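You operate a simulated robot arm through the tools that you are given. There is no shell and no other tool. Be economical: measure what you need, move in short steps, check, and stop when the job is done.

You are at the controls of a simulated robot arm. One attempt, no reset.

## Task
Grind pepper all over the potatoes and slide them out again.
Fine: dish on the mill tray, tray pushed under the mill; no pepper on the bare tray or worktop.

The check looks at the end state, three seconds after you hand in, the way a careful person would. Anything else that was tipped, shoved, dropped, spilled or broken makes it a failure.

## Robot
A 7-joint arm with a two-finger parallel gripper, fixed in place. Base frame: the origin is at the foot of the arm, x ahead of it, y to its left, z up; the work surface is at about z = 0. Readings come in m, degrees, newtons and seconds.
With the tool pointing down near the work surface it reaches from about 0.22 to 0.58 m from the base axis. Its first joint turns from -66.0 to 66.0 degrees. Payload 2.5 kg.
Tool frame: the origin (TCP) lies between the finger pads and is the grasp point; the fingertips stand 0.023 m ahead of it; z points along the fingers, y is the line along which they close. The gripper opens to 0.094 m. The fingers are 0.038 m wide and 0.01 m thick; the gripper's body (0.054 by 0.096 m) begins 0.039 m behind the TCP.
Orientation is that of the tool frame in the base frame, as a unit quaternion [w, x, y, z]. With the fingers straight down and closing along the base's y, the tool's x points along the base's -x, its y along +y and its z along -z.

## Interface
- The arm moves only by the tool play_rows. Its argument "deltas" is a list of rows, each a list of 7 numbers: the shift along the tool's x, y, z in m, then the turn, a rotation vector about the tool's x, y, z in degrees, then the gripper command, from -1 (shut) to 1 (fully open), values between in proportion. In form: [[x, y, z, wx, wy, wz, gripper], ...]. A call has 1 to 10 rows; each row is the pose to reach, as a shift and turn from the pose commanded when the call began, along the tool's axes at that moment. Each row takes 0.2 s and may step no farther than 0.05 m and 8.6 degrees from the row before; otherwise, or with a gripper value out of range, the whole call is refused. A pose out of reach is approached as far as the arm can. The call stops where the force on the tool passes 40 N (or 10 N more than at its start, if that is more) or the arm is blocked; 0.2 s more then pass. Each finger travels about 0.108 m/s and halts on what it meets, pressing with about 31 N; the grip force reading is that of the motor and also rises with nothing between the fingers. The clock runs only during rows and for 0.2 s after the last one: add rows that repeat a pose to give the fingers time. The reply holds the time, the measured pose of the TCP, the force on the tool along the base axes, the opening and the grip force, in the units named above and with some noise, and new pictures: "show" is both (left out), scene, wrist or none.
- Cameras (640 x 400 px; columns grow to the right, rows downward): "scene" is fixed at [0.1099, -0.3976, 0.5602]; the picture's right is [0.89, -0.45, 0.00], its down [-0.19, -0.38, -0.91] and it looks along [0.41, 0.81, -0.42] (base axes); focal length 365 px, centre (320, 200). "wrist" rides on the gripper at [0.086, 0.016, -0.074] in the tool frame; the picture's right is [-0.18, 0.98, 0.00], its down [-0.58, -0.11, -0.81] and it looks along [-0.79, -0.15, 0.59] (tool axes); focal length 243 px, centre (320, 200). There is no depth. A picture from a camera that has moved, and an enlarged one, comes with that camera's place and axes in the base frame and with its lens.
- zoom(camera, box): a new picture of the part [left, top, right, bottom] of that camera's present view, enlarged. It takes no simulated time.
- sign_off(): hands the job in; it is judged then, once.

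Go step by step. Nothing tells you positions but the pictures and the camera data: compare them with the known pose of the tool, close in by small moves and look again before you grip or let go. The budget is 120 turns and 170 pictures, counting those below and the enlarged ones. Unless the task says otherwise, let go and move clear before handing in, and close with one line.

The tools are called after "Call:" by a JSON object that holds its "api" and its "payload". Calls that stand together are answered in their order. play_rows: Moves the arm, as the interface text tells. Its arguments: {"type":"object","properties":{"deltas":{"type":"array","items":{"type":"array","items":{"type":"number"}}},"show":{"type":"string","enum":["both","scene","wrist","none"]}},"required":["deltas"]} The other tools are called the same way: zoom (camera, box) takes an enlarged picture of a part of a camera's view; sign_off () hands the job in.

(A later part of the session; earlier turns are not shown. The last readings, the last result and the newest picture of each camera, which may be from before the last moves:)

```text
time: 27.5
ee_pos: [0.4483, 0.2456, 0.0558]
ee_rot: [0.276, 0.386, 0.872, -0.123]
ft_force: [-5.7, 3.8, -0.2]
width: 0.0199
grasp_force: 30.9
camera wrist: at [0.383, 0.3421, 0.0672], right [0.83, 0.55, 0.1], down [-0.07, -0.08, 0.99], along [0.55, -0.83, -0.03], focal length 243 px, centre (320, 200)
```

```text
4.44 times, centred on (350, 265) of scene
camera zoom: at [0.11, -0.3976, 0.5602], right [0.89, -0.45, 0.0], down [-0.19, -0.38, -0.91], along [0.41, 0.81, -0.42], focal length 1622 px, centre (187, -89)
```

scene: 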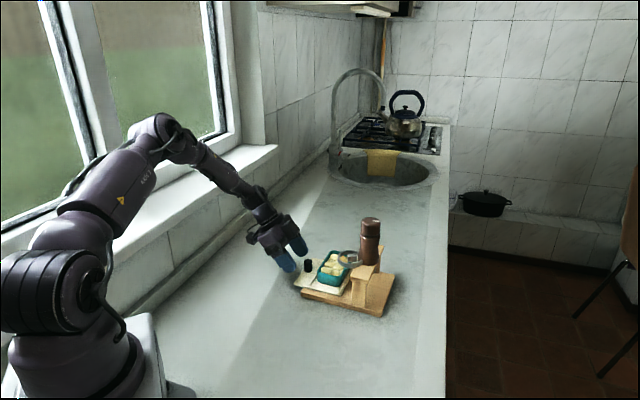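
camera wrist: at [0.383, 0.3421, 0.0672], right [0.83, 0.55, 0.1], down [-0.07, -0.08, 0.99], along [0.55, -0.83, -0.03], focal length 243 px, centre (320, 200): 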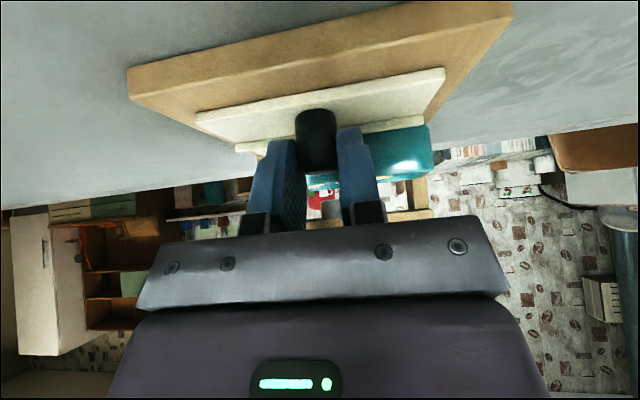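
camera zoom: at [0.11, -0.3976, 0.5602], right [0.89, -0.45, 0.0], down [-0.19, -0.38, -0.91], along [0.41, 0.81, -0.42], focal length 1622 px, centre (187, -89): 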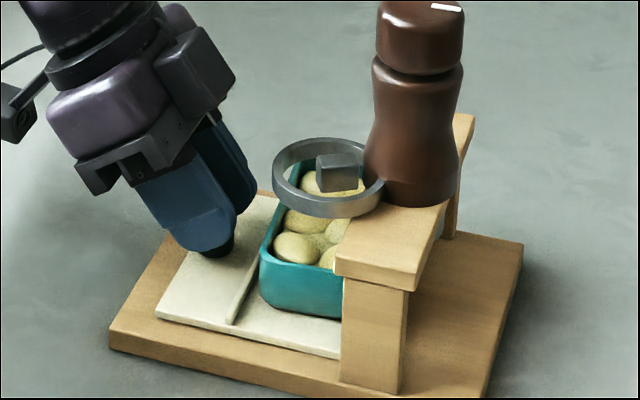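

The whole stand crept about 6 mm on that push, so something may be catching. I'll look closely before pushing further.

Call:
{"api": "zoom", "payload": {"camera": "wrist", "box": [220, 60, 460, 230]}}

Call:
{"api": "zoom", "payload": {"camera": "scene", "box": [335, 240, 395, 300]}}

```text
2.35 times, centred on (340, 145) of wrist
camera zoom: at [0.383, 0.3421, 0.0672], right [0.83, 0.55, 0.1], down [-0.07, -0.08, 0.99], along [0.55, -0.83, -0.03], focal length 571 px, centre (273, 329)
```

zoom: 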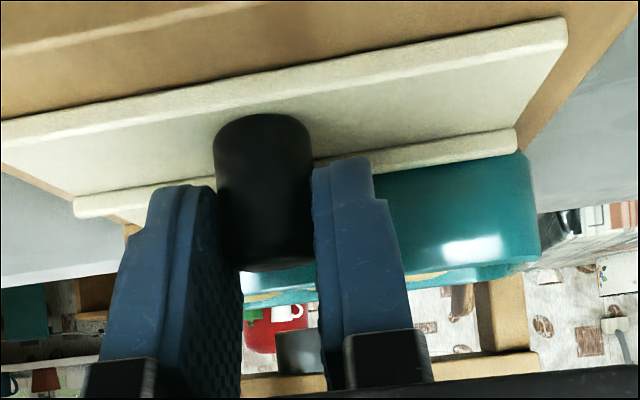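

```text
6.67 times, centred on (365, 270) of scene
camera zoom: at [0.11, -0.3976, 0.5602], right [0.89, -0.45, 0.0], down [-0.19, -0.38, -0.91], along [0.41, 0.81, -0.42], focal length 2433 px, centre (20, -267)
```

zoom: 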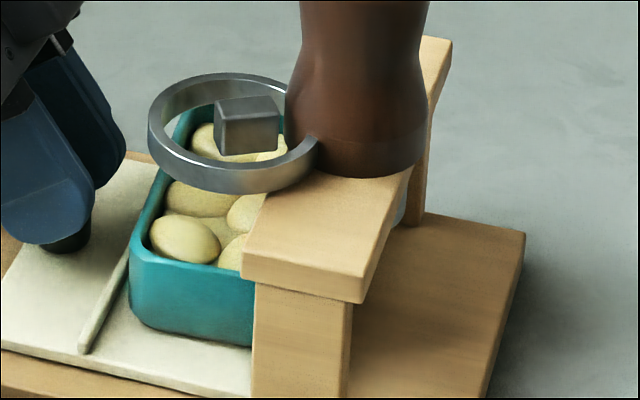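

The dish sticks out about 8 mm past the tray's far side and has met the far bridge post. I'll pull the tray back out the same way and then nudge the dish to the tray's centre.

Call:
{"api": "play_rows", "payload": {"deltas": [[0.0041, 0.0002, -0.0029, 0, 0, 0, -1], [0.0082, 0.0004, -0.0057, 0, 0, 0, -1], [0.0123, 0.0006, -0.0086, 0, 0, 0, -1], [0.0164, 0.0008, -0.0115, 0, 0, 0, -1], [0.0205, 0.001, -0.0143, 0, 0, 0, -1], [0.0246, 0.0012, -0.0172, 0, 0, 0, -1], [0.0287, 0.0013, -0.0201, 0, 0, 0, -1], [0.0328, 0.0014, -0.023, 0, 0, 0, -1]], "show": "wrist"}}

Call:
{"api": "zoom", "payload": {"camera": "scene", "box": [280, 220, 400, 310]}}

```text
time: 29.3
ee_pos: [0.4223, 0.2766, 0.0564]
ee_rot: [0.276, 0.387, 0.871, -0.124]
ft_force: [-0.6, -1.4, -0.1]
width: 0.02
grasp_force: 31.0
camera wrist: at [0.3573, 0.3726, 0.068], right [0.83, 0.55, 0.1], down [-0.07, -0.08, 0.99], along [0.55, -0.83, -0.03], focal length 243 px, centre (320, 200)
```

wrist: 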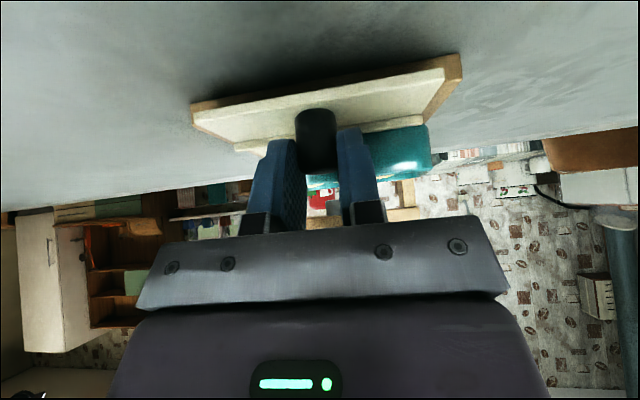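

```text
4.44 times, centred on (340, 265) of scene
camera zoom: at [0.11, -0.3976, 0.5602], right [0.89, -0.45, 0.0], down [-0.19, -0.38, -0.91], along [0.41, 0.81, -0.42], focal length 1622 px, centre (231, -89)
```

zoom: 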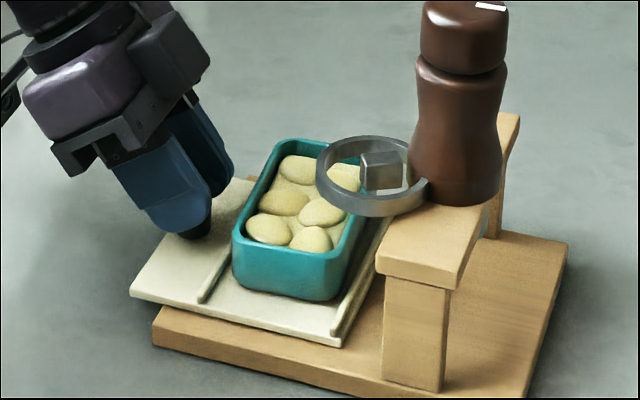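

The tray is back out with the dish upright. I'll release the knob, back off and rise.

Call:
{"api": "play_rows", "payload": {"deltas": [[0, 0, 0, 0, 0, 0, 0], [0, 0, 0, 0, 0, 0, 0.3], [0, 0, 0, 0, 0, 0, 0.3], [0.0164, 0, -0.0115, 0, 0, 0, 0.3], [0.0287, 0, -0.02, 0, 0, 0, 0.3], [0.0087, 0, -0.0487, 0, 0, 0, 0.3], [-0.0113, 0, -0.0774, 0, 0, 0, 0.3], [-0.0313, 0, -0.106, 0, 0, 0, 0.3]], "show": "none"}}

Call:
{"api": "play_rows", "payload": {"deltas": [[0, 0, 0, 0, 8, 0, 0.3], [0, 0, 0, 0, 16, 0, 0], [0, 0, 0, 0, 24, 0, -1], [0, 0, 0, 0, 30, 0, -1], [0, 0, 0, 0, 35, 0, -1], [0, 0, 0, 0, 35, 0, -1]], "show": "wrist"}}

Call:
{"api": "zoom", "payload": {"camera": "scene", "box": [280, 205, 420, 310]}}

```text
time: 31.1
ee_pos: [0.3993, 0.3019, 0.1609]
ee_rot: [0.276, 0.386, 0.871, -0.124]
ft_force: [-0.1, 0.3, 0.0]
width: 0.061
grasp_force: 0.1
```

```text
time: 32.5
ee_pos: [0.3989, 0.3023, 0.1618]
ee_rot: [0.001, 0.406, 0.914, 0.0]
ft_force: [-0.5, 0.2, 0.0]
width: 0.0
grasp_force: 31.2
camera wrist: at [0.3523, 0.3786, 0.2362], right [0.85, 0.52, 0.0], down [0.31, -0.5, 0.81], along [0.42, -0.69, -0.59], focal length 243 px, centre (320, 200)
```

wrist: 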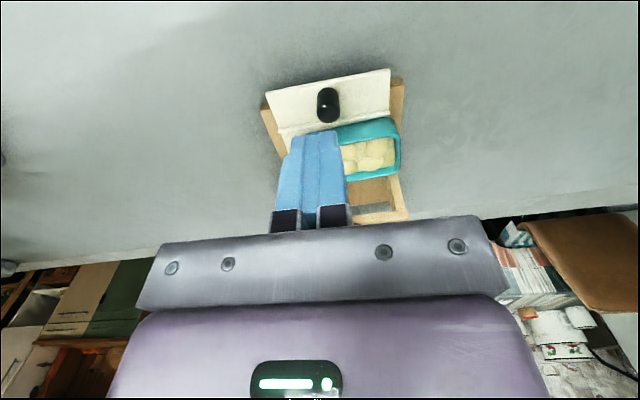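

```text
3.81 times, centred on (350, 258) of scene
camera zoom: at [0.1099, -0.3976, 0.5602], right [0.89, -0.45, 0.0], down [-0.19, -0.38, -0.91], along [0.41, 0.81, -0.42], focal length 1390 px, centre (206, -19)
```

zoom: 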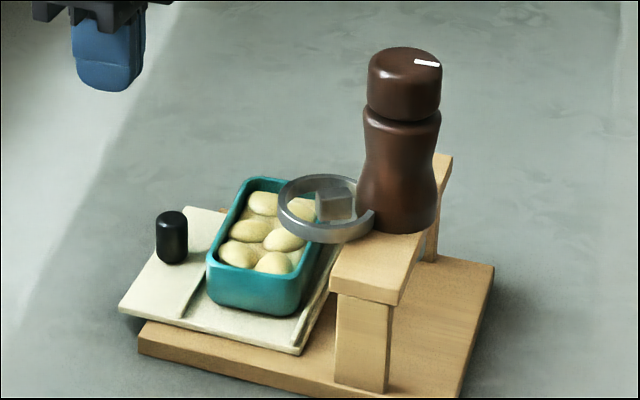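

The dish needs about 11 mm shift toward the arm's side, off the far end. I'll regrip it near its far end, with room from the ring, and slide it over.

Call:
{"api": "play_rows", "payload": {"deltas": [[0, 0.005, -0.01, 0, 0, -8.5, 0.0], [-0.01, 0.01, -0.015, 0, 0, -17, 0.7], [-0.02, 0.015, -0.015, 0, 0, -25.5, 0.7], [-0.035, 0.02, -0.015, 0, 0, -34, 0.7], [-0.05, 0.025, -0.015, 0, 0, -42.5, 0.7], [-0.065, 0.03, -0.015, 0, 0, -51, 0.7], [-0.08, 0.035, -0.015, 0, 0, -59.5, 0.7], [-0.09, 0.04, -0.015, 0, 0, -68, 0.7], [-0.1, 0.045, -0.015, 0, 0, -76.5, 0.7], [-0.1027, 0.049, -0.015, 0, 0, -85, 0.7]], "show": "none"}}

Call:
{"api": "play_rows", "payload": {"deltas": [[0, 0, 0.02, 0, 0, -4, 0.7], [0, 0, 0.04, 0, 0, -4, 0.7], [0, 0, 0.04, 0, 0, -4, 0.7]]}}

Call:
{"api": "zoom", "payload": {"camera": "scene", "box": [290, 205, 410, 310]}}

```text
time: 34.7
ee_pos: [0.505, 0.2584, 0.1759]
ee_rot: [-0.001, -0.319, 0.948, -0.001]
ft_force: [0.3, 0.1, -0.2]
width: 0.0798
grasp_force: 0.0
```

```text
time: 35.5
ee_pos: [0.505, 0.2582, 0.1366]
ee_rot: [0.0, -0.351, 0.936, 0.0]
ft_force: [-0.5, 0.5, -0.5]
width: 0.08
grasp_force: 0.1
camera wrist: at [0.4272, 0.2151, 0.2107], right [-0.51, 0.86, 0.0], down [0.51, 0.3, 0.81], along [0.7, 0.41, -0.59], focal length 243 px, centre (320, 200)
```

scene: 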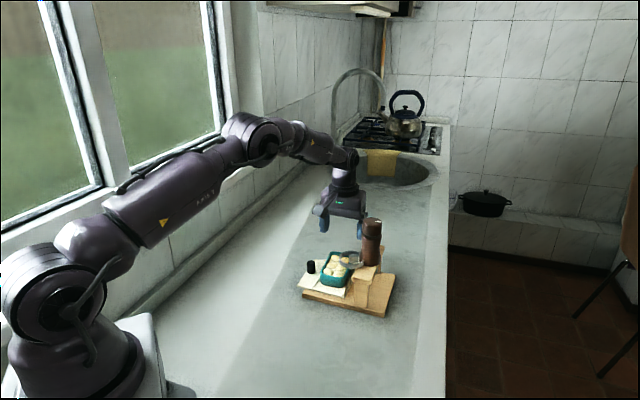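
wrist: 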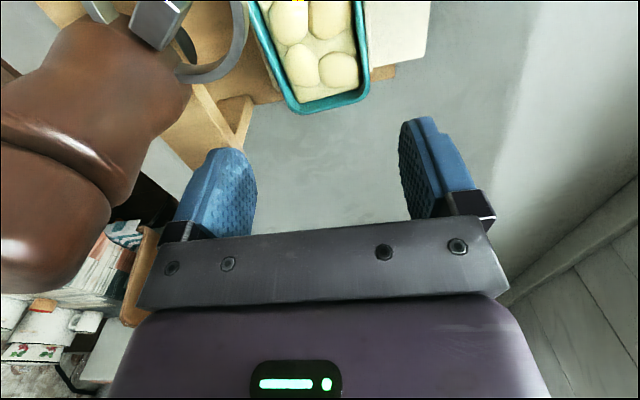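

```text
3.81 times, centred on (350, 258) of scene
camera zoom: at [0.1099, -0.3976, 0.5602], right [0.89, -0.45, 0.0], down [-0.19, -0.38, -0.91], along [0.41, 0.81, -0.42], focal length 1390 px, centre (206, -19)
```

zoom: 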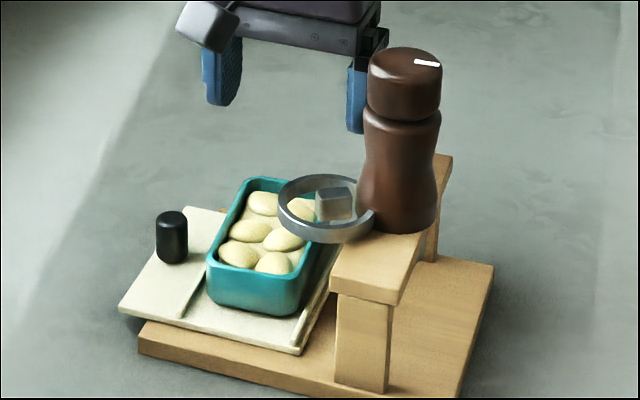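

Dish end midpoint is at about (0.513, 0.276). I'll shift 7 mm toward the knob side, descend and grip gently.

Call:
{"api": "play_rows", "payload": {"deltas": [[0, 0.007, 0.01, 0, 0, 0, 0.7], [0, 0.007, 0.045, 0, 0, 0, 0.7], [0, 0.007, 0.075, 0, 0, 0, 0.7], [0, 0.007, 0.081, 0, 0, 0, 0.7], [0, 0.007, 0.081, 0, 0, 0, 0.7]], "show": "wrist"}}

Call:
{"api": "zoom", "payload": {"camera": "scene", "box": [300, 220, 400, 310]}}

```text
time: 36.7
ee_pos: [0.4999, 0.2628, 0.0553]
ee_rot: [0.0, -0.351, 0.936, -0.001]
ft_force: [0.4, 0.3, 0.6]
width: 0.0799
grasp_force: 0.0
camera wrist: at [0.4226, 0.2203, 0.1302], right [-0.51, 0.86, 0.0], down [0.51, 0.3, 0.81], along [0.7, 0.41, -0.59], focal length 243 px, centre (320, 200)
```

wrist: 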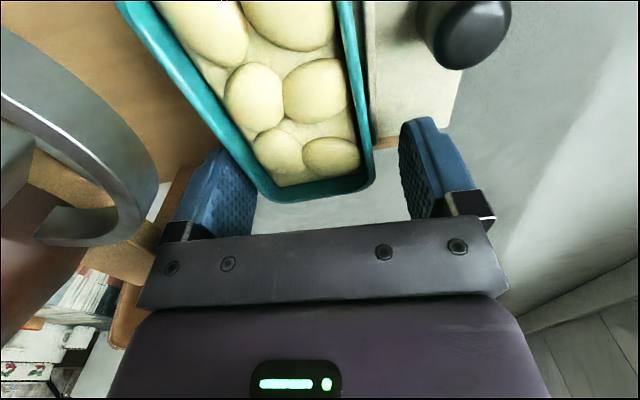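

```text
4.44 times, centred on (350, 265) of scene
camera zoom: at [0.1099, -0.3976, 0.5602], right [0.89, -0.45, 0.0], down [-0.19, -0.38, -0.91], along [0.41, 0.81, -0.42], focal length 1622 px, centre (187, -89)
```

zoom: 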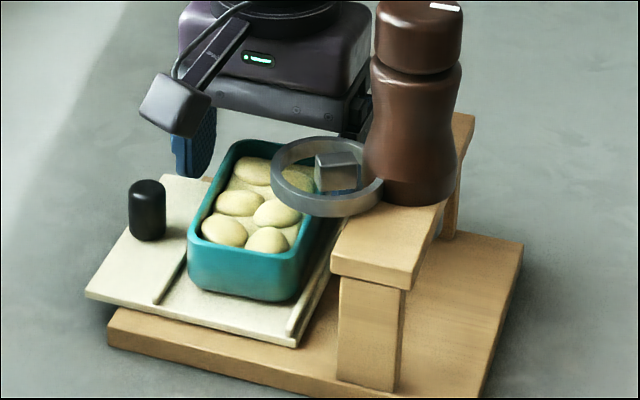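

Slightly off-centre, so I'll shift 3 mm, close, lift 3 mm, move 12 mm toward the tray centre and set down.

Call:
{"api": "play_rows", "payload": {"deltas": [[0, -0.003, 0, 0, 0, 0, 0.7], [0, -0.003, 0, 0, 0, 0, 0.2], [0, -0.003, 0, 0, 0, 0, -0.4], [0, -0.003, 0, 0, 0, 0, -1], [0, -0.003, 0, 0, 0, 0, -1]], "show": "wrist"}}

Call:
{"api": "zoom", "payload": {"camera": "scene", "box": [300, 220, 400, 310]}}

```text
time: 37.9
ee_pos: [0.5025, 0.2606, 0.056]
ee_rot: [-0.001, -0.35, 0.937, -0.001]
ft_force: [-0.4, -0.2, 3.1]
width: 0.0598
grasp_force: 31.2
camera wrist: at [0.4247, 0.218, 0.1307], right [-0.51, 0.86, 0.0], down [0.51, 0.3, 0.81], along [0.7, 0.41, -0.59], focal length 243 px, centre (320, 200)
```

wrist: 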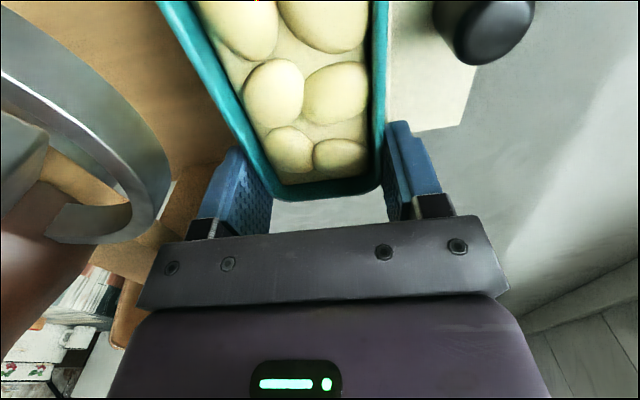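

```text
4.44 times, centred on (350, 265) of scene
camera zoom: at [0.1099, -0.3976, 0.5602], right [0.89, -0.45, 0.0], down [-0.19, -0.38, -0.91], along [0.41, 0.81, -0.42], focal length 1622 px, centre (187, -89)
```

zoom: 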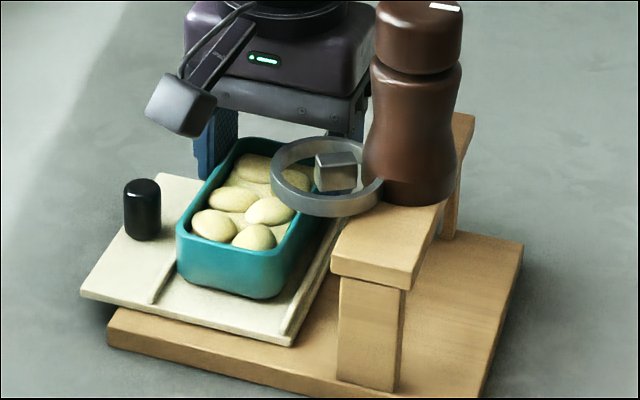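

Held and realigned. Now the 3 mm lift, shift and lower.

Call:
{"api": "play_rows", "payload": {"deltas": [[0, 0, -0.005, 0, 0, 0, -1], [0.004, -0.001, -0.006, 0, 0, 0, -1], [0.008, -0.002, -0.006, 0, 0, 0, -1], [0.012, -0.003, -0.006, 0, 0, 0, -1], [0.012, -0.003, -0.003, 0, 0, 0, -1], [0.012, -0.003, -0.001, 0, 0, 0, -1], [0.012, -0.003, -0.001, 0, 0, 0, -1]], "show": "wrist"}}

Call:
{"api": "zoom", "payload": {"camera": "scene", "box": [300, 220, 400, 310]}}

```text
time: 39.5
ee_pos: [0.4943, 0.2514, 0.0576]
ee_rot: [-0.001, -0.35, 0.937, -0.001]
ft_force: [-0.4, 0.1, -2.0]
width: 0.0601
grasp_force: 31.0
camera wrist: at [0.4177, 0.2083, 0.1314], right [-0.51, 0.86, 0.0], down [0.51, 0.3, 0.81], along [0.7, 0.41, -0.59], focal length 243 px, centre (320, 200)
```

wrist: 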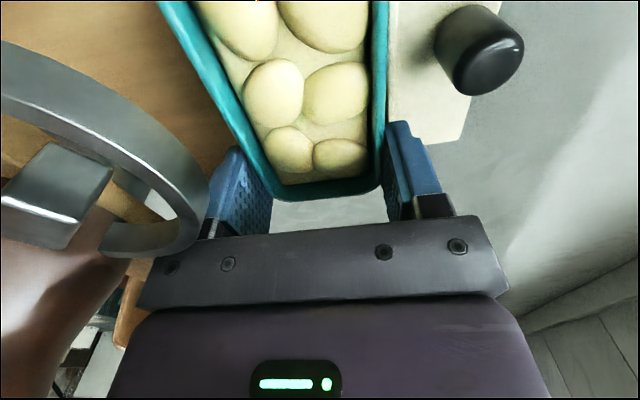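

```text
4.44 times, centred on (350, 265) of scene
camera zoom: at [0.1099, -0.3976, 0.5602], right [0.89, -0.45, 0.0], down [-0.19, -0.38, -0.91], along [0.41, 0.81, -0.42], focal length 1622 px, centre (187, -89)
```

zoom: 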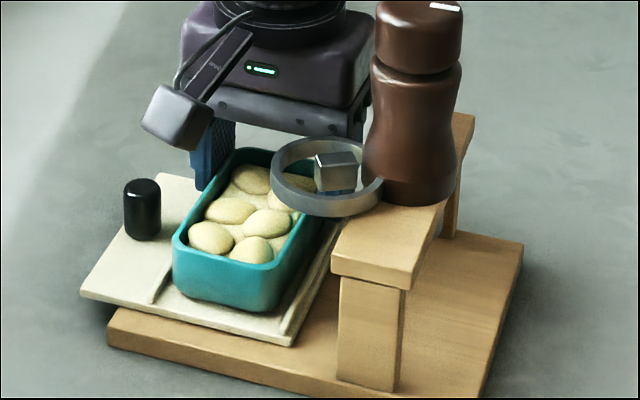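

Nearly down and between the ridges. I'll finish lowering, open slightly and rise.

Call:
{"api": "play_rows", "payload": {"deltas": [[0, -0.002, 0.001, 0, 0, 0, -1], [0, -0.002, 0.002, 0, 0, 0, -1], [0, -0.002, 0.003, 0, 0, 0, -1], [0, -0.002, 0.003, 0, 0, 0, -1]], "show": "none"}}

Call:
{"api": "zoom", "payload": {"camera": "scene", "box": [310, 240, 370, 300]}}

```text
time: 40.5
ee_pos: [0.4962, 0.2499, 0.0551]
ee_rot: [0.002, -0.35, 0.937, -0.001]
ft_force: [-4.8, -3.6, 18.5]
width: 0.0601
grasp_force: 31.2
```

```text
6.67 times, centred on (340, 270) of scene
camera zoom: at [0.1098, -0.3977, 0.5602], right [0.89, -0.45, 0.0], down [-0.19, -0.38, -0.91], along [0.41, 0.81, -0.42], focal length 2433 px, centre (187, -267)
```

zoom: 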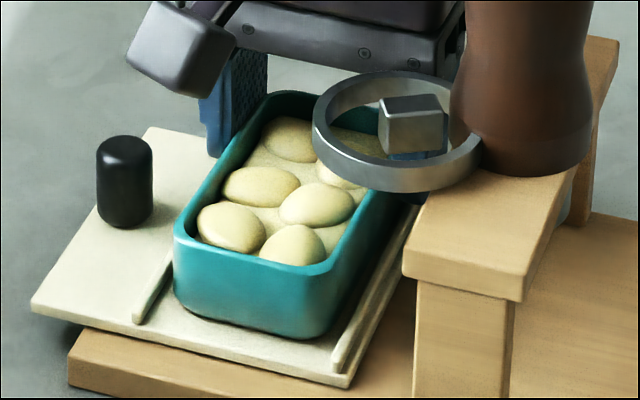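

The dish is seated between the ridges and centred. Release and rise.

Call:
{"api": "play_rows", "payload": {"deltas": [[0, 0, -0.001, 0, 0, 0, 0.2], [0, 0, -0.001, 0, 0, 0, 0.5], [0, 0, -0.001, 0, 0, 0, 0.5], [0, 0, -0.012, 0, 0, 0, 0.5], [0, 0, -0.04, 0, 0, 0, 0.5], [0, 0, -0.08, 0, 0, 0, 0.5], [0, 0, -0.12, 0, 0, 0, 0.3]], "show": "wrist"}}

Call:
{"api": "zoom", "payload": {"camera": "scene", "box": [300, 220, 400, 310]}}

```text
time: 42.1
ee_pos: [0.4948, 0.2504, 0.1746]
ee_rot: [-0.001, -0.35, 0.937, -0.002]
ft_force: [0.7, 0.4, 0.5]
width: 0.0611
grasp_force: 0.0
camera wrist: at [0.4185, 0.2073, 0.2494], right [-0.51, 0.86, 0.0], down [0.51, 0.3, 0.81], along [0.69, 0.41, -0.59], focal length 243 px, centre (320, 200)
```

wrist: 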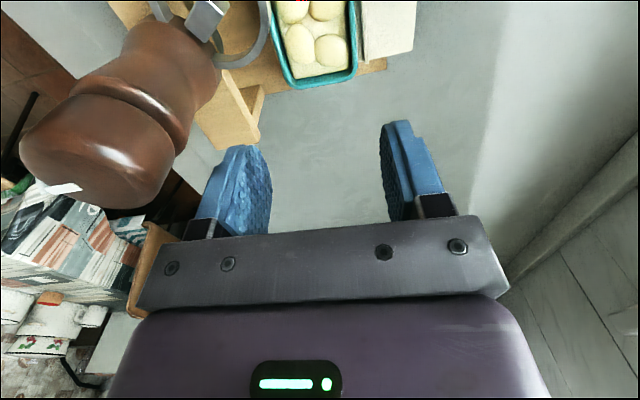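

```text
4.44 times, centred on (350, 265) of scene
camera zoom: at [0.1099, -0.3976, 0.5602], right [0.89, -0.45, 0.0], down [-0.19, -0.38, -0.91], along [0.41, 0.81, -0.42], focal length 1622 px, centre (187, -89)
```

zoom: 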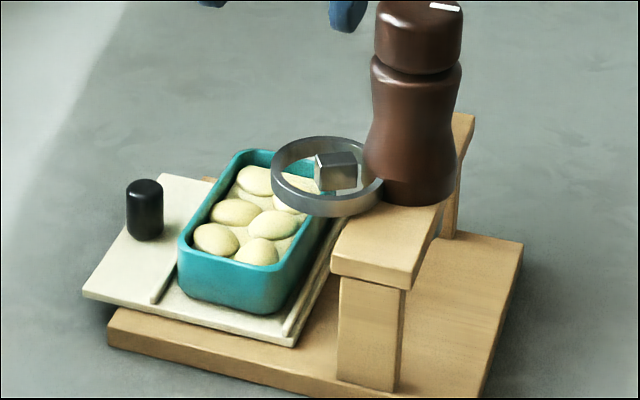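

The dish is now central on the tray. Back to the knob: rise, turn and tilt as before.

Call:
{"api": "play_rows", "payload": {"deltas": [[0.0, 0.015, -0.01, 0, 0, 8.5, 0.3], [0.005, 0.03, -0.015, 0, 0, 17, 0.3], [0.01, 0.045, -0.015, 0, 0, 25.5, 0.3], [0.018, 0.06, -0.015, 0, 0, 34, 0.3], [0.025, 0.075, -0.015, 0, 0, 42.5, 0.3], [0.033, 0.09, -0.015, 0, 0, 51, 0.3], [0.0396, 0.0992, -0.015, 0, 0, 59.5, 0.3], [0.0396, 0.0992, -0.015, 0, 0, 68, 0.3], [0.0396, 0.0992, -0.015, 0, 0, 76.5, 0.3], [0.0396, 0.0992, -0.015, 0, 0, 85, 0.3]], "show": "none"}}

Call:
{"api": "play_rows", "payload": {"deltas": [[0, 0, 0, 0, 0, 4, 0.3], [0, 0, 0, 0, 0, 4, 0.3]], "show": "none"}}

Call:
{"api": "play_rows", "payload": {"deltas": [[0, 0, 0, 0, -8, 0, 0.3], [0, 0, 0, 0, -16, 0, 0.3], [0, 0, 0, 0, -24, 0, 0.3], [0, 0, 0, 0, -30, 0, 0.3], [0, 0, 0, 0, -35, 0, 0.3], [0, 0, 0, 0, -35, 0, 0.3]], "show": "wrist"}}

```text
time: 44.3
ee_pos: [0.4013, 0.299, 0.1885]
ee_rot: [0.0, 0.375, 0.927, -0.001]
ft_force: [0.4, -0.3, 0.3]
width: 0.061
grasp_force: 0.0
```

```text
time: 44.9
ee_pos: [0.4005, 0.2992, 0.1881]
ee_rot: [0.0, 0.407, 0.914, -0.001]
ft_force: [-0.5, -1.6, 0.4]
width: 0.0611
grasp_force: 0.1
```

```text
time: 46.3
ee_pos: [0.4002, 0.2989, 0.1877]
ee_rot: [0.276, 0.387, 0.871, -0.124]
ft_force: [1.1, 0.9, 0.2]
width: 0.0612
grasp_force: 0.1
camera wrist: at [0.3358, 0.3956, 0.1996], right [0.83, 0.55, 0.11], down [-0.07, -0.08, 0.99], along [0.55, -0.83, -0.03], focal length 243 px, centre (320, 200)
```

wrist: 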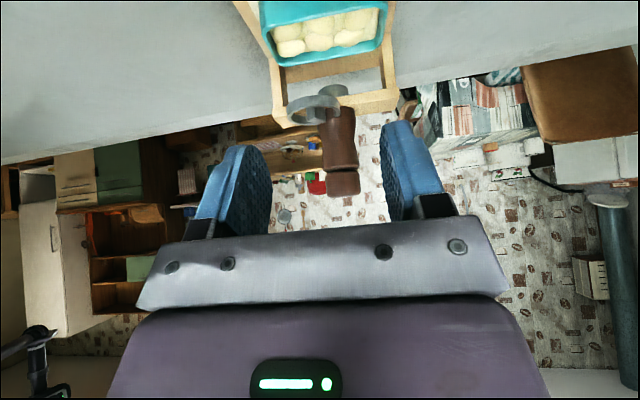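

Lower behind the knob, then move forward and close.

Call:
{"api": "play_rows", "payload": {"deltas": [[0.02, 0, 0.025, 0, 0, 0, 0.3], [0.042, 0, 0.053, 0, 0, 0, 0.3], [0.064, 0, 0.08, 0, 0, 0, 0.3], [0.0822, 0, 0.1033, 0, 0, 0, 0.3], [0.0822, 0, 0.1033, 0, 0, 0, 0.3]], "show": "wrist"}}

Call:
{"api": "zoom", "payload": {"camera": "scene", "box": [290, 220, 390, 310]}}

```text
time: 47.5
ee_pos: [0.3964, 0.3049, 0.0576]
ee_rot: [0.276, 0.387, 0.871, -0.122]
ft_force: [0.9, 0.0, 0.2]
width: 0.0613
grasp_force: 0.1
camera wrist: at [0.3308, 0.4011, 0.0682], right [0.83, 0.55, 0.11], down [-0.07, -0.08, 0.99], along [0.55, -0.83, -0.03], focal length 243 px, centre (320, 200)
```

wrist: 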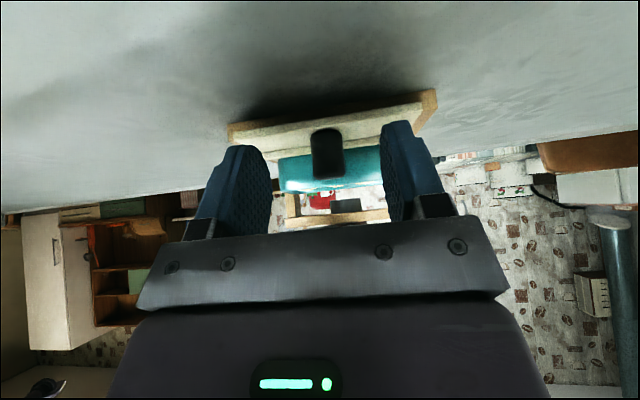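

```text
4.44 times, centred on (340, 265) of scene
camera zoom: at [0.1099, -0.3976, 0.5602], right [0.89, -0.45, 0.0], down [-0.19, -0.38, -0.91], along [0.41, 0.81, -0.42], focal length 1622 px, centre (231, -89)
```

zoom: 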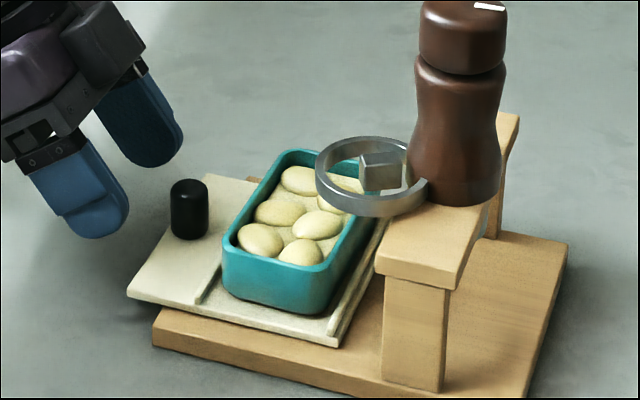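

Call:
{"api": "play_rows", "payload": {"deltas": [[-0.014, 0, 0.01, 0, 0, 0, 0.3], [-0.0285, 0, 0.0205, 0, 0, 0, 0.3], [-0.0285, 0, 0.0205, 0, 0, 0, 0.0], [-0.0285, 0, 0.0205, 0, 0, 0, -0.5], [-0.0285, 0, 0.0205, 0, 0, 0, -1], [-0.0285, 0, 0.0205, 0, 0, 0, -1]], "show": "none"}}

Call:
{"api": "zoom", "payload": {"camera": "wrist", "box": [180, 60, 480, 240]}}

```text
time: 48.9
ee_pos: [0.4196, 0.2789, 0.0571]
ee_rot: [0.276, 0.387, 0.871, -0.123]
ft_force: [5.0, 4.3, 0.2]
width: 0.0198
grasp_force: 30.7
```

```text
2.13 times, centred on (330, 150) of wrist
camera zoom: at [0.354, 0.3753, 0.0681], right [0.83, 0.55, 0.11], down [-0.07, -0.08, 0.99], along [0.55, -0.83, -0.03], focal length 518 px, centre (299, 307)
```

zoom: 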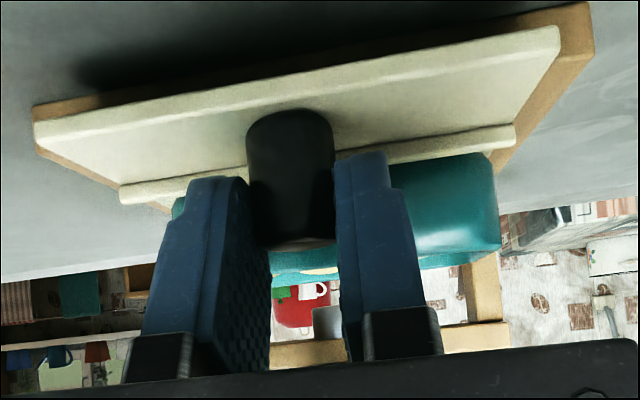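

The dish now clears both posts. I'll push in steps, watching for the stand moving.

Call:
{"api": "play_rows", "payload": {"deltas": [[-0.0041, 0.0004, 0.0029, 0, 0, 0, -1], [-0.0082, 0.0003, 0.0057, 0, 0, 0, -1], [-0.0123, 0.0001, 0.0086, 0, 0, 0, -1], [-0.0164, 0, 0.0115, 0, 0, 0, -1], [-0.0205, -0.0002, 0.0143, 0, 0, 0, -1], [-0.0246, -0.0003, 0.0172, 0, 0, 0, -1]], "show": "none"}}

Call:
{"api": "zoom", "payload": {"camera": "scene", "box": [290, 220, 390, 310]}}

```text
time: 50.3
ee_pos: [0.4393, 0.2575, 0.0566]
ee_rot: [0.276, 0.387, 0.871, -0.122]
ft_force: [4.8, 5.7, 1.1]
width: 0.0202
grasp_force: 31.1
```

```text
4.44 times, centred on (340, 265) of scene
camera zoom: at [0.1099, -0.3976, 0.5602], right [0.89, -0.45, 0.0], down [-0.19, -0.38, -0.91], along [0.41, 0.81, -0.42], focal length 1622 px, centre (231, -89)
```

zoom: 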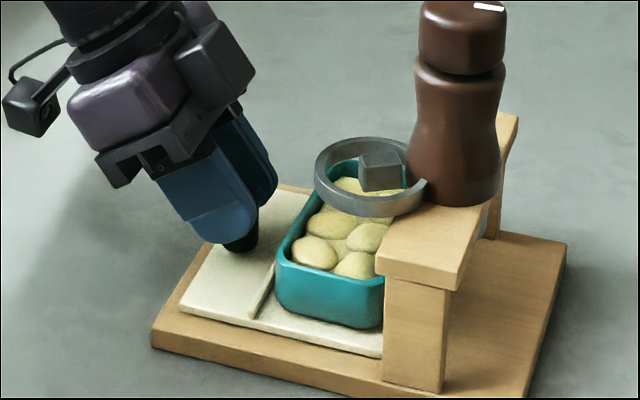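

No stand movement this time. Continue 20 mm.

Call:
{"api": "play_rows", "payload": {"deltas": [[-0.0041, 0.0003, 0.0029, 0, 0, 0, -1], [-0.0082, 0.0002, 0.0057, 0, 0, 0, -1], [-0.0123, 0, 0.0086, 0, 0, 0, -1], [-0.0164, -0.0001, 0.0115, 0, 0, 0, -1]], "show": "wrist"}}

Call:
{"api": "zoom", "payload": {"camera": "scene", "box": [300, 220, 400, 310]}}

```text
time: 51.3
ee_pos: [0.4524, 0.2406, 0.0566]
ee_rot: [0.276, 0.387, 0.872, -0.121]
ft_force: [6.6, 7.3, 0.6]
width: 0.02
grasp_force: 31.1
camera wrist: at [0.3877, 0.3375, 0.0681], right [0.83, 0.55, 0.11], down [-0.07, -0.08, 0.99], along [0.55, -0.83, -0.03], focal length 243 px, centre (320, 200)
```

wrist: 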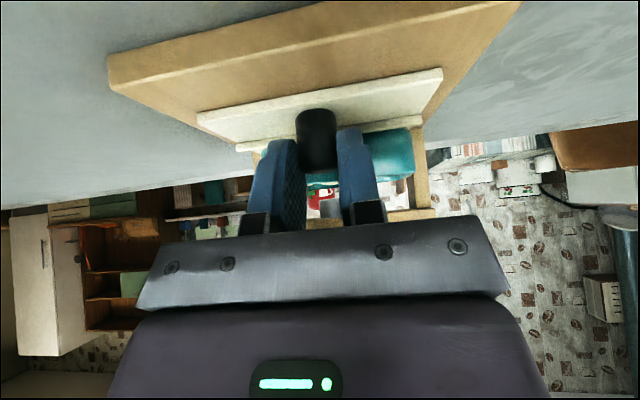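

```text
4.44 times, centred on (350, 265) of scene
camera zoom: at [0.1099, -0.3976, 0.5602], right [0.89, -0.45, 0.0], down [-0.19, -0.38, -0.91], along [0.41, 0.81, -0.42], focal length 1622 px, centre (187, -89)
```

zoom: 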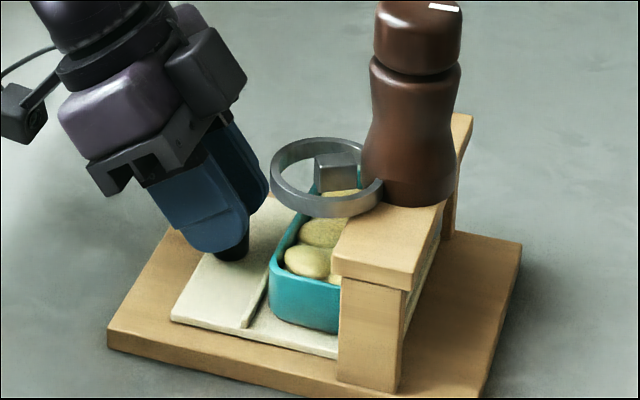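

Around 33 mm remain and the hand would get near the ring. I'll regrip the knob about 9 mm further back on the pads.

Call:
{"api": "play_rows", "payload": {"deltas": [[0, 0, 0, 0, 0, 0, -0.4], [0, 0, 0, 0, 0, 0, -0.4], [0.0074, 0.0006, -0.0052, 0, 0, 0, -0.4], [0.0074, 0.0006, -0.0052, 0, 0, 0, -1], [0.0074, 0.0006, -0.0052, 0, 0, 0, -1]], "show": "none"}}

Call:
{"api": "play_rows", "payload": {"deltas": [[-0.0041, -0.0002, 0.0029, 0, 0, 0, -1], [-0.0082, -0.0003, 0.0057, 0, 0, 0, -1], [-0.0123, -0.0005, 0.0086, 0, 0, 0, -1], [-0.0164, -0.0006, 0.0115, 0, 0, 0, -1]], "show": "wrist"}}

Call:
{"api": "zoom", "payload": {"camera": "scene", "box": [300, 220, 400, 310]}}

```text
time: 52.5
ee_pos: [0.4462, 0.2492, 0.0565]
ee_rot: [0.275, 0.387, 0.871, -0.124]
ft_force: [0.6, -0.2, 0.4]
width: 0.0202
grasp_force: 30.5
```

```text
time: 53.5
ee_pos: [0.4595, 0.2332, 0.0569]
ee_rot: [0.275, 0.387, 0.872, -0.122]
ft_force: [4.4, 5.0, 0.3]
width: 0.0199
grasp_force: 31.1
camera wrist: at [0.3946, 0.3301, 0.068], right [0.83, 0.55, 0.11], down [-0.07, -0.08, 0.99], along [0.55, -0.83, -0.03], focal length 243 px, centre (320, 200)
```

wrist: 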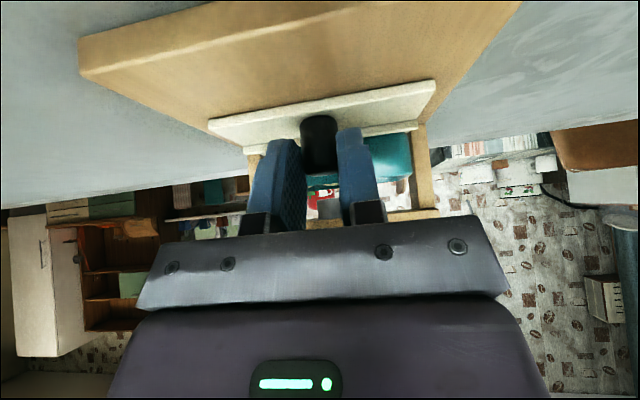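

```text
4.44 times, centred on (350, 265) of scene
camera zoom: at [0.1099, -0.3976, 0.5602], right [0.89, -0.45, 0.0], down [-0.19, -0.38, -0.91], along [0.41, 0.81, -0.42], focal length 1622 px, centre (187, -89)
```

zoom: 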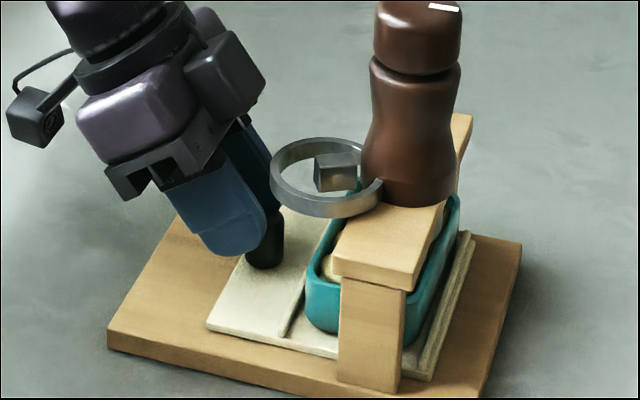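

About 12–13 mm more brings the dish's centre under the mill. I'll push 12 mm.

Call:
{"api": "play_rows", "payload": {"deltas": [[-0.0033, -0.0001, 0.0023, 0, 0, 0, -1], [-0.0066, -0.0002, 0.0046, 0, 0, 0, -1], [-0.0098, -0.0003, 0.0069, 0, 0, 0, -1], [-0.0098, -0.0003, 0.0069, 0, 0, 0, -1]], "show": "none"}}

Call:
{"api": "zoom", "payload": {"camera": "scene", "box": [300, 220, 400, 310]}}

```text
time: 54.5
ee_pos: [0.4671, 0.2252, 0.0558]
ee_rot: [0.275, 0.388, 0.871, -0.123]
ft_force: [-5.7, 7.8, 2.8]
width: 0.0202
grasp_force: 30.9
```

```text
4.44 times, centred on (350, 265) of scene
camera zoom: at [0.1099, -0.3976, 0.5602], right [0.89, -0.45, 0.0], down [-0.19, -0.38, -0.91], along [0.41, 0.81, -0.42], focal length 1622 px, centre (187, -89)
```

zoom: 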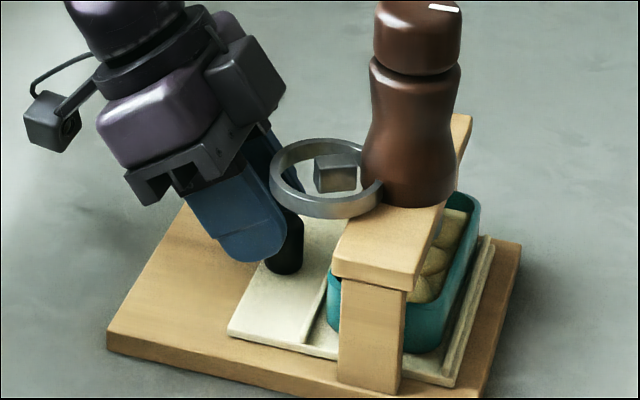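

The tray has reached its stop under the mill with the stand still. I'll release the knob and back away, then look at the mill.

Call:
{"api": "play_rows", "payload": {"deltas": [[0, 0, 0, 0, 0, 0, -0.4], [0, 0, 0, 0, 0, 0, 0], [0.0164, 0, -0.0115, 0, 0, 0, 0.2], [0.0328, 0, -0.023, 0, 0, 0, 0.3], [0.0128, 0, -0.0517, 0, 0, 0, 0.3], [-0.0072, 0, -0.0804, 0, 0, 0, 0.3], [-0.0272, 0, -0.109, 0, 0, 0, 0.3], [-0.0472, 0, -0.137, 0, 0, 0, 0.3], [-0.0672, 0, -0.166, 0, 0, 0, 0.3]], "show": "none"}}

Call:
{"api": "play_rows", "payload": {"deltas": [[0, 0, 0, 0, 8, 0, 0.3], [0, 0, 0, 0, 16, 0, 0.3], [0, 0, 0, 0, 24, 0, 0.3], [0, 0, 0, 0, 30, 0, 0.3], [0, 0, 0, 0, 35, 0, 0.3], [0, 0, 0, 0, 35, 0, 0.3]], "show": "wrist"}}

Call:
{"api": "zoom", "payload": {"camera": "scene", "box": [320, 205, 420, 315]}}

Call:
{"api": "zoom", "payload": {"camera": "wrist", "box": [220, 60, 420, 240]}}

```text
time: 56.5
ee_pos: [0.441, 0.2529, 0.2304]
ee_rot: [0.276, 0.387, 0.871, -0.125]
ft_force: [0.2, -0.6, -0.9]
width: 0.061
grasp_force: 0.0
```

```text
time: 57.9
ee_pos: [0.4404, 0.2539, 0.2305]
ee_rot: [0.0, 0.406, 0.914, 0.0]
ft_force: [-0.4, -0.7, -0.8]
width: 0.0614
grasp_force: 0.1
camera wrist: at [0.3935, 0.3308, 0.3055], right [0.85, 0.52, 0.0], down [0.31, -0.5, 0.81], along [0.42, -0.69, -0.59], focal length 243 px, centre (320, 200)
```

wrist: 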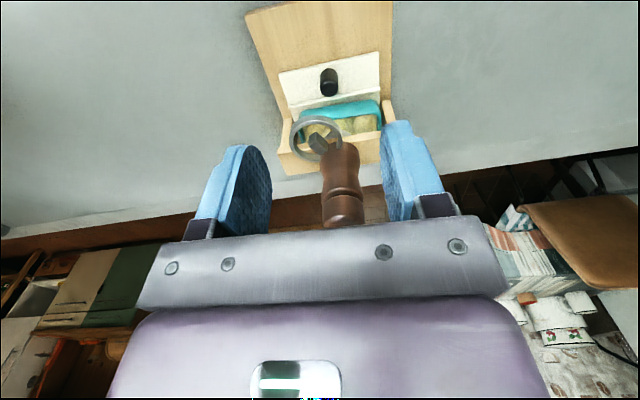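

```text
3.64 times, centred on (370, 260) of scene
camera zoom: at [0.1099, -0.3976, 0.5602], right [0.89, -0.45, 0.0], down [-0.19, -0.38, -0.91], along [0.41, 0.81, -0.42], focal length 1327 px, centre (138, -18)
```

zoom: 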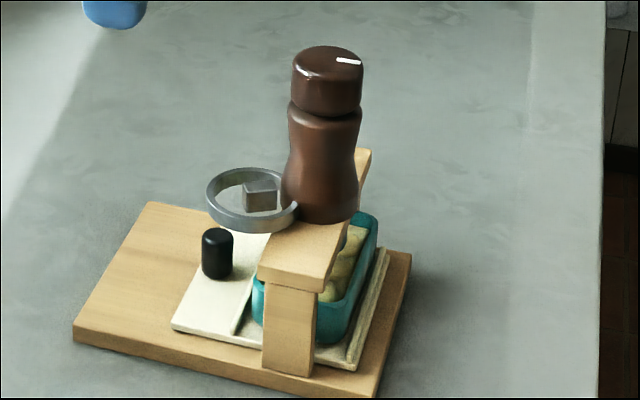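

```text
2.22 times, centred on (320, 150) of wrist
camera zoom: at [0.3935, 0.3308, 0.3055], right [0.85, 0.52, 0.0], down [0.31, -0.5, 0.81], along [0.42, -0.69, -0.59], focal length 539 px, centre (320, 311)
```

zoom: 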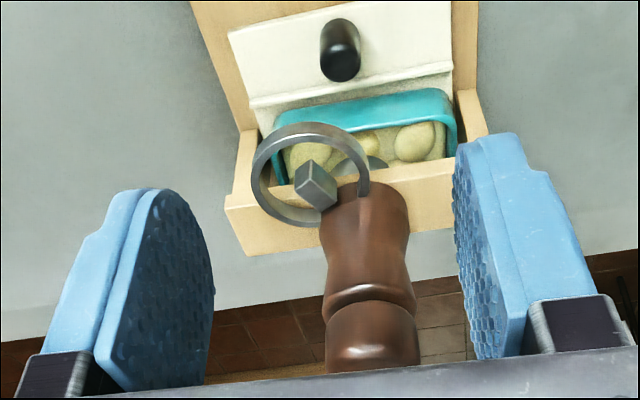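

The tray is fully in, with the dish and the mill's outlet aligned. I'll try the mill cap first by hovering over it at about (0.520, 0.167).

Call:
{"api": "play_rows", "payload": {"deltas": [[-0.01, 0, -0.015, 0, 0, 0, 0.5], [-0.05, 0.0, -0.018, 0, 0, 0, 0.5], [-0.09, 0.001, -0.018, 0, 0, 0, 0.5], [-0.118, 0.001, -0.015, 0, 0, 0, 0.5], [-0.118, 0.001, -0.015, 0, 0, 0, 0.5]], "show": "wrist"}}

Call:
{"api": "zoom", "payload": {"camera": "scene", "box": [310, 165, 430, 265]}}

```text
time: 59.1
ee_pos: [0.5196, 0.1665, 0.2448]
ee_rot: [0.001, 0.407, 0.914, 0.0]
ft_force: [-0.4, -0.6, -0.4]
width: 0.0706
grasp_force: 0.0
camera wrist: at [0.4727, 0.2438, 0.3196], right [0.85, 0.52, 0.0], down [0.31, -0.5, 0.81], along [0.42, -0.69, -0.59], focal length 243 px, centre (320, 200)
```

wrist: 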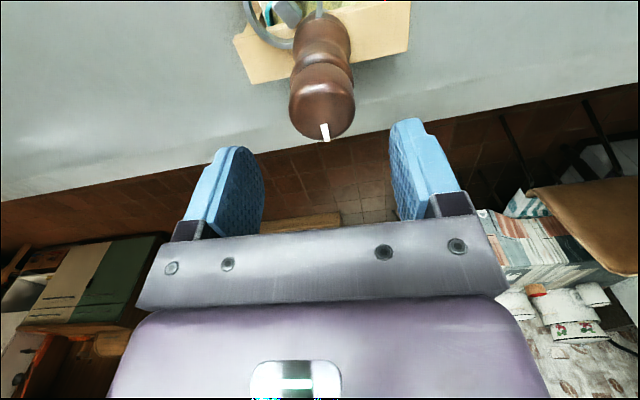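

```text
4.00 times, centred on (370, 215) of scene
camera zoom: at [0.1099, -0.3976, 0.5602], right [0.89, -0.45, 0.0], down [-0.19, -0.38, -0.91], along [0.41, 0.81, -0.42], focal length 1460 px, centre (120, 140)
```

zoom: 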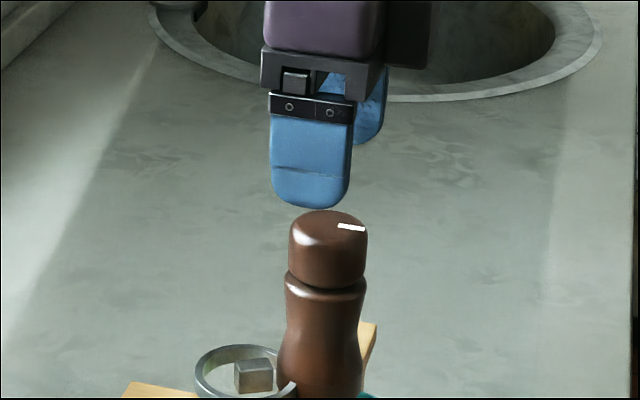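

Cap axis is about (0.519, 0.169). I'll fine-align, descend so the tips stay above the seam, and close.

Call:
{"api": "play_rows", "payload": {"deltas": [[0.0023, 0.001, 0.02, 0, 0, 0, 0.5], [0.0023, 0.001, 0.04, 0, 0, 0, 0.5], [0.0023, 0.001, 0.047, 0, 0, 0, 0.5], [0.0023, 0.001, 0.047, 0, 0, 0, 0.2], [0.0023, 0.001, 0.047, 0, 0, 0, -0.05], [0.0023, 0.001, 0.047, 0, 0, 0, -0.3], [0.0023, 0.001, 0.047, 0, 0, 0, -0.3]], "show": "wrist"}}

Call:
{"api": "zoom", "payload": {"camera": "scene", "box": [320, 195, 420, 295]}}

```text
time: 60.7
ee_pos: [0.5174, 0.1698, 0.1983]
ee_rot: [0.0, 0.407, 0.914, -0.002]
ft_force: [-6.6, -4.4, 2.2]
width: 0.0414
grasp_force: 31.0
camera wrist: at [0.4722, 0.2459, 0.2726], right [0.85, 0.52, 0.0], down [0.31, -0.5, 0.81], along [0.42, -0.69, -0.59], focal length 243 px, centre (320, 200)
```

wrist: 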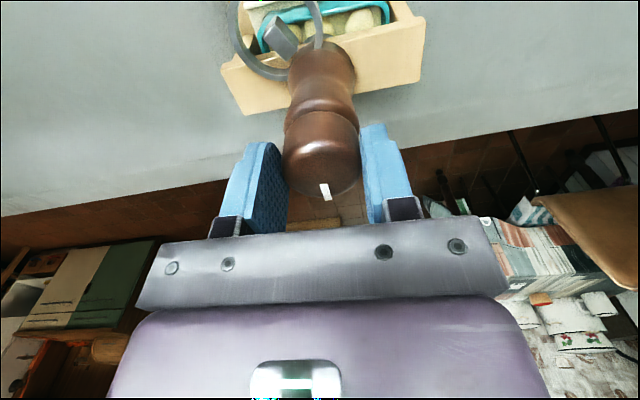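

```text
4.00 times, centred on (370, 245) of scene
camera zoom: at [0.1099, -0.3976, 0.5602], right [0.89, -0.45, 0.0], down [-0.19, -0.38, -0.91], along [0.41, 0.81, -0.42], focal length 1460 px, centre (120, 20)
```

zoom: 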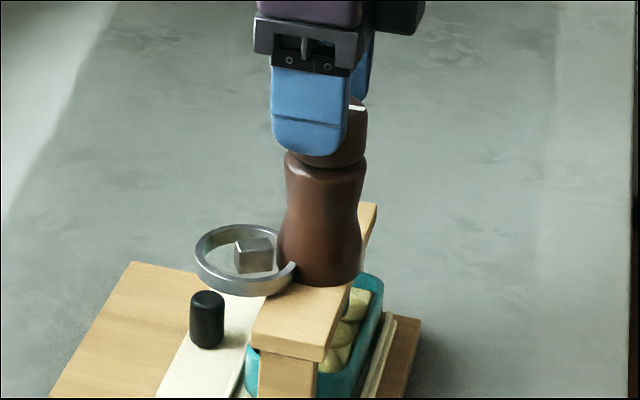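

Gripped, but about 2–3 mm off along one axis. I'll re-centre before turning.

Call:
{"api": "play_rows", "payload": {"deltas": [[0, 0, 0, 0, 0, 0, 0.1], [-0.0028, -0.001, 0.001, 0, 0, 0, 0.1], [-0.0028, -0.001, 0.001, 0, 0, 0, -0.3], [-0.0028, -0.001, 0.001, 0, 0, 0, -0.3]], "show": "none"}}

Call:
{"api": "play_rows", "payload": {"deltas": [[-0.0, 0, 0, 0, 0, -6, -0.3], [0, 0, 0, 0, 0, -12, -0.3], [0, 0, 0, 0, 0, -18, -0.3], [0, 0, 0, 0, 0, -24, -0.3]], "show": "wrist"}}

Call:
{"api": "zoom", "payload": {"camera": "scene", "box": [320, 205, 420, 305]}}

```text
time: 61.7
ee_pos: [0.521, 0.1669, 0.1981]
ee_rot: [0.002, 0.405, 0.914, -0.001]
ft_force: [4.9, 3.2, -0.3]
width: 0.0411
grasp_force: 31.1
```

```text
time: 62.7
ee_pos: [0.5187, 0.1669, 0.1981]
ee_rot: [0.001, 0.206, 0.979, -0.002]
ft_force: [-1.7, 0.2, -0.1]
width: 0.0412
grasp_force: 31.7
camera wrist: at [0.4469, 0.2178, 0.2724], right [0.57, 0.82, 0.0], down [0.49, -0.33, 0.81], along [0.66, -0.46, -0.59], focal length 243 px, centre (320, 200)
```

wrist: 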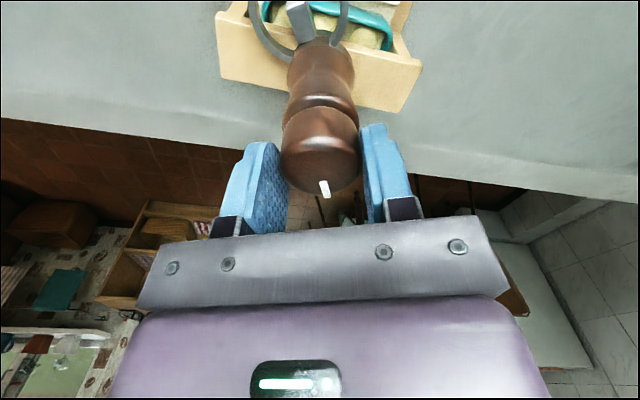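

```text
4.00 times, centred on (370, 255) of scene
camera zoom: at [0.1099, -0.3976, 0.5602], right [0.89, -0.45, 0.0], down [-0.19, -0.38, -0.91], along [0.41, 0.81, -0.42], focal length 1460 px, centre (120, -20)
```

zoom: 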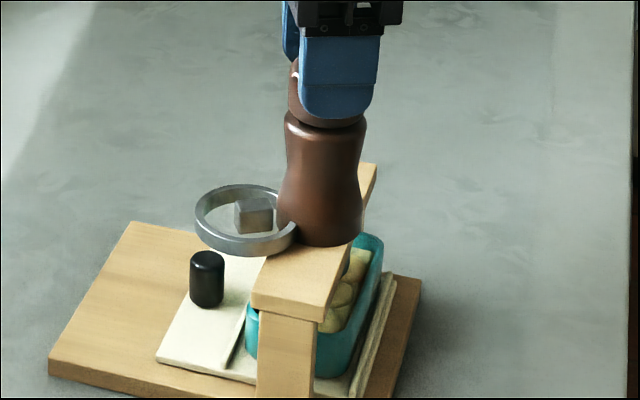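

The cap turns freely while the mill body stays. I'll check for pepper.

Call:
{"api": "zoom", "payload": {"camera": "wrist", "box": [230, 0, 420, 90]}}

Call:
{"api": "zoom", "payload": {"camera": "scene", "box": [375, 255, 425, 305]}}

```text
3.37 times, centred on (325, 45) of wrist
camera zoom: at [0.4469, 0.2178, 0.2724], right [0.57, 0.82, 0.0], down [0.49, -0.33, 0.81], along [0.66, -0.46, -0.59], focal length 817 px, centre (303, 722)
```

zoom: 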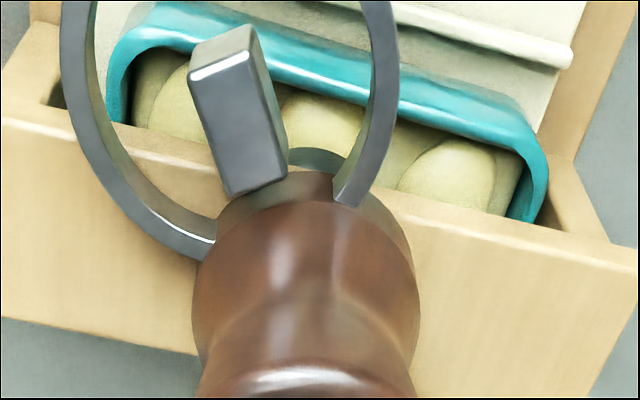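

```text
8.00 times, centred on (400, 280) of scene
camera zoom: at [0.1099, -0.3976, 0.5602], right [0.89, -0.45, 0.0], down [-0.19, -0.38, -0.91], along [0.41, 0.81, -0.42], focal length 2920 px, centre (-320, -440)
```

zoom: 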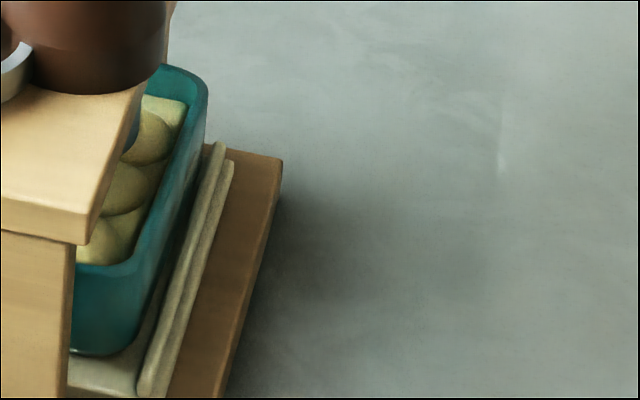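

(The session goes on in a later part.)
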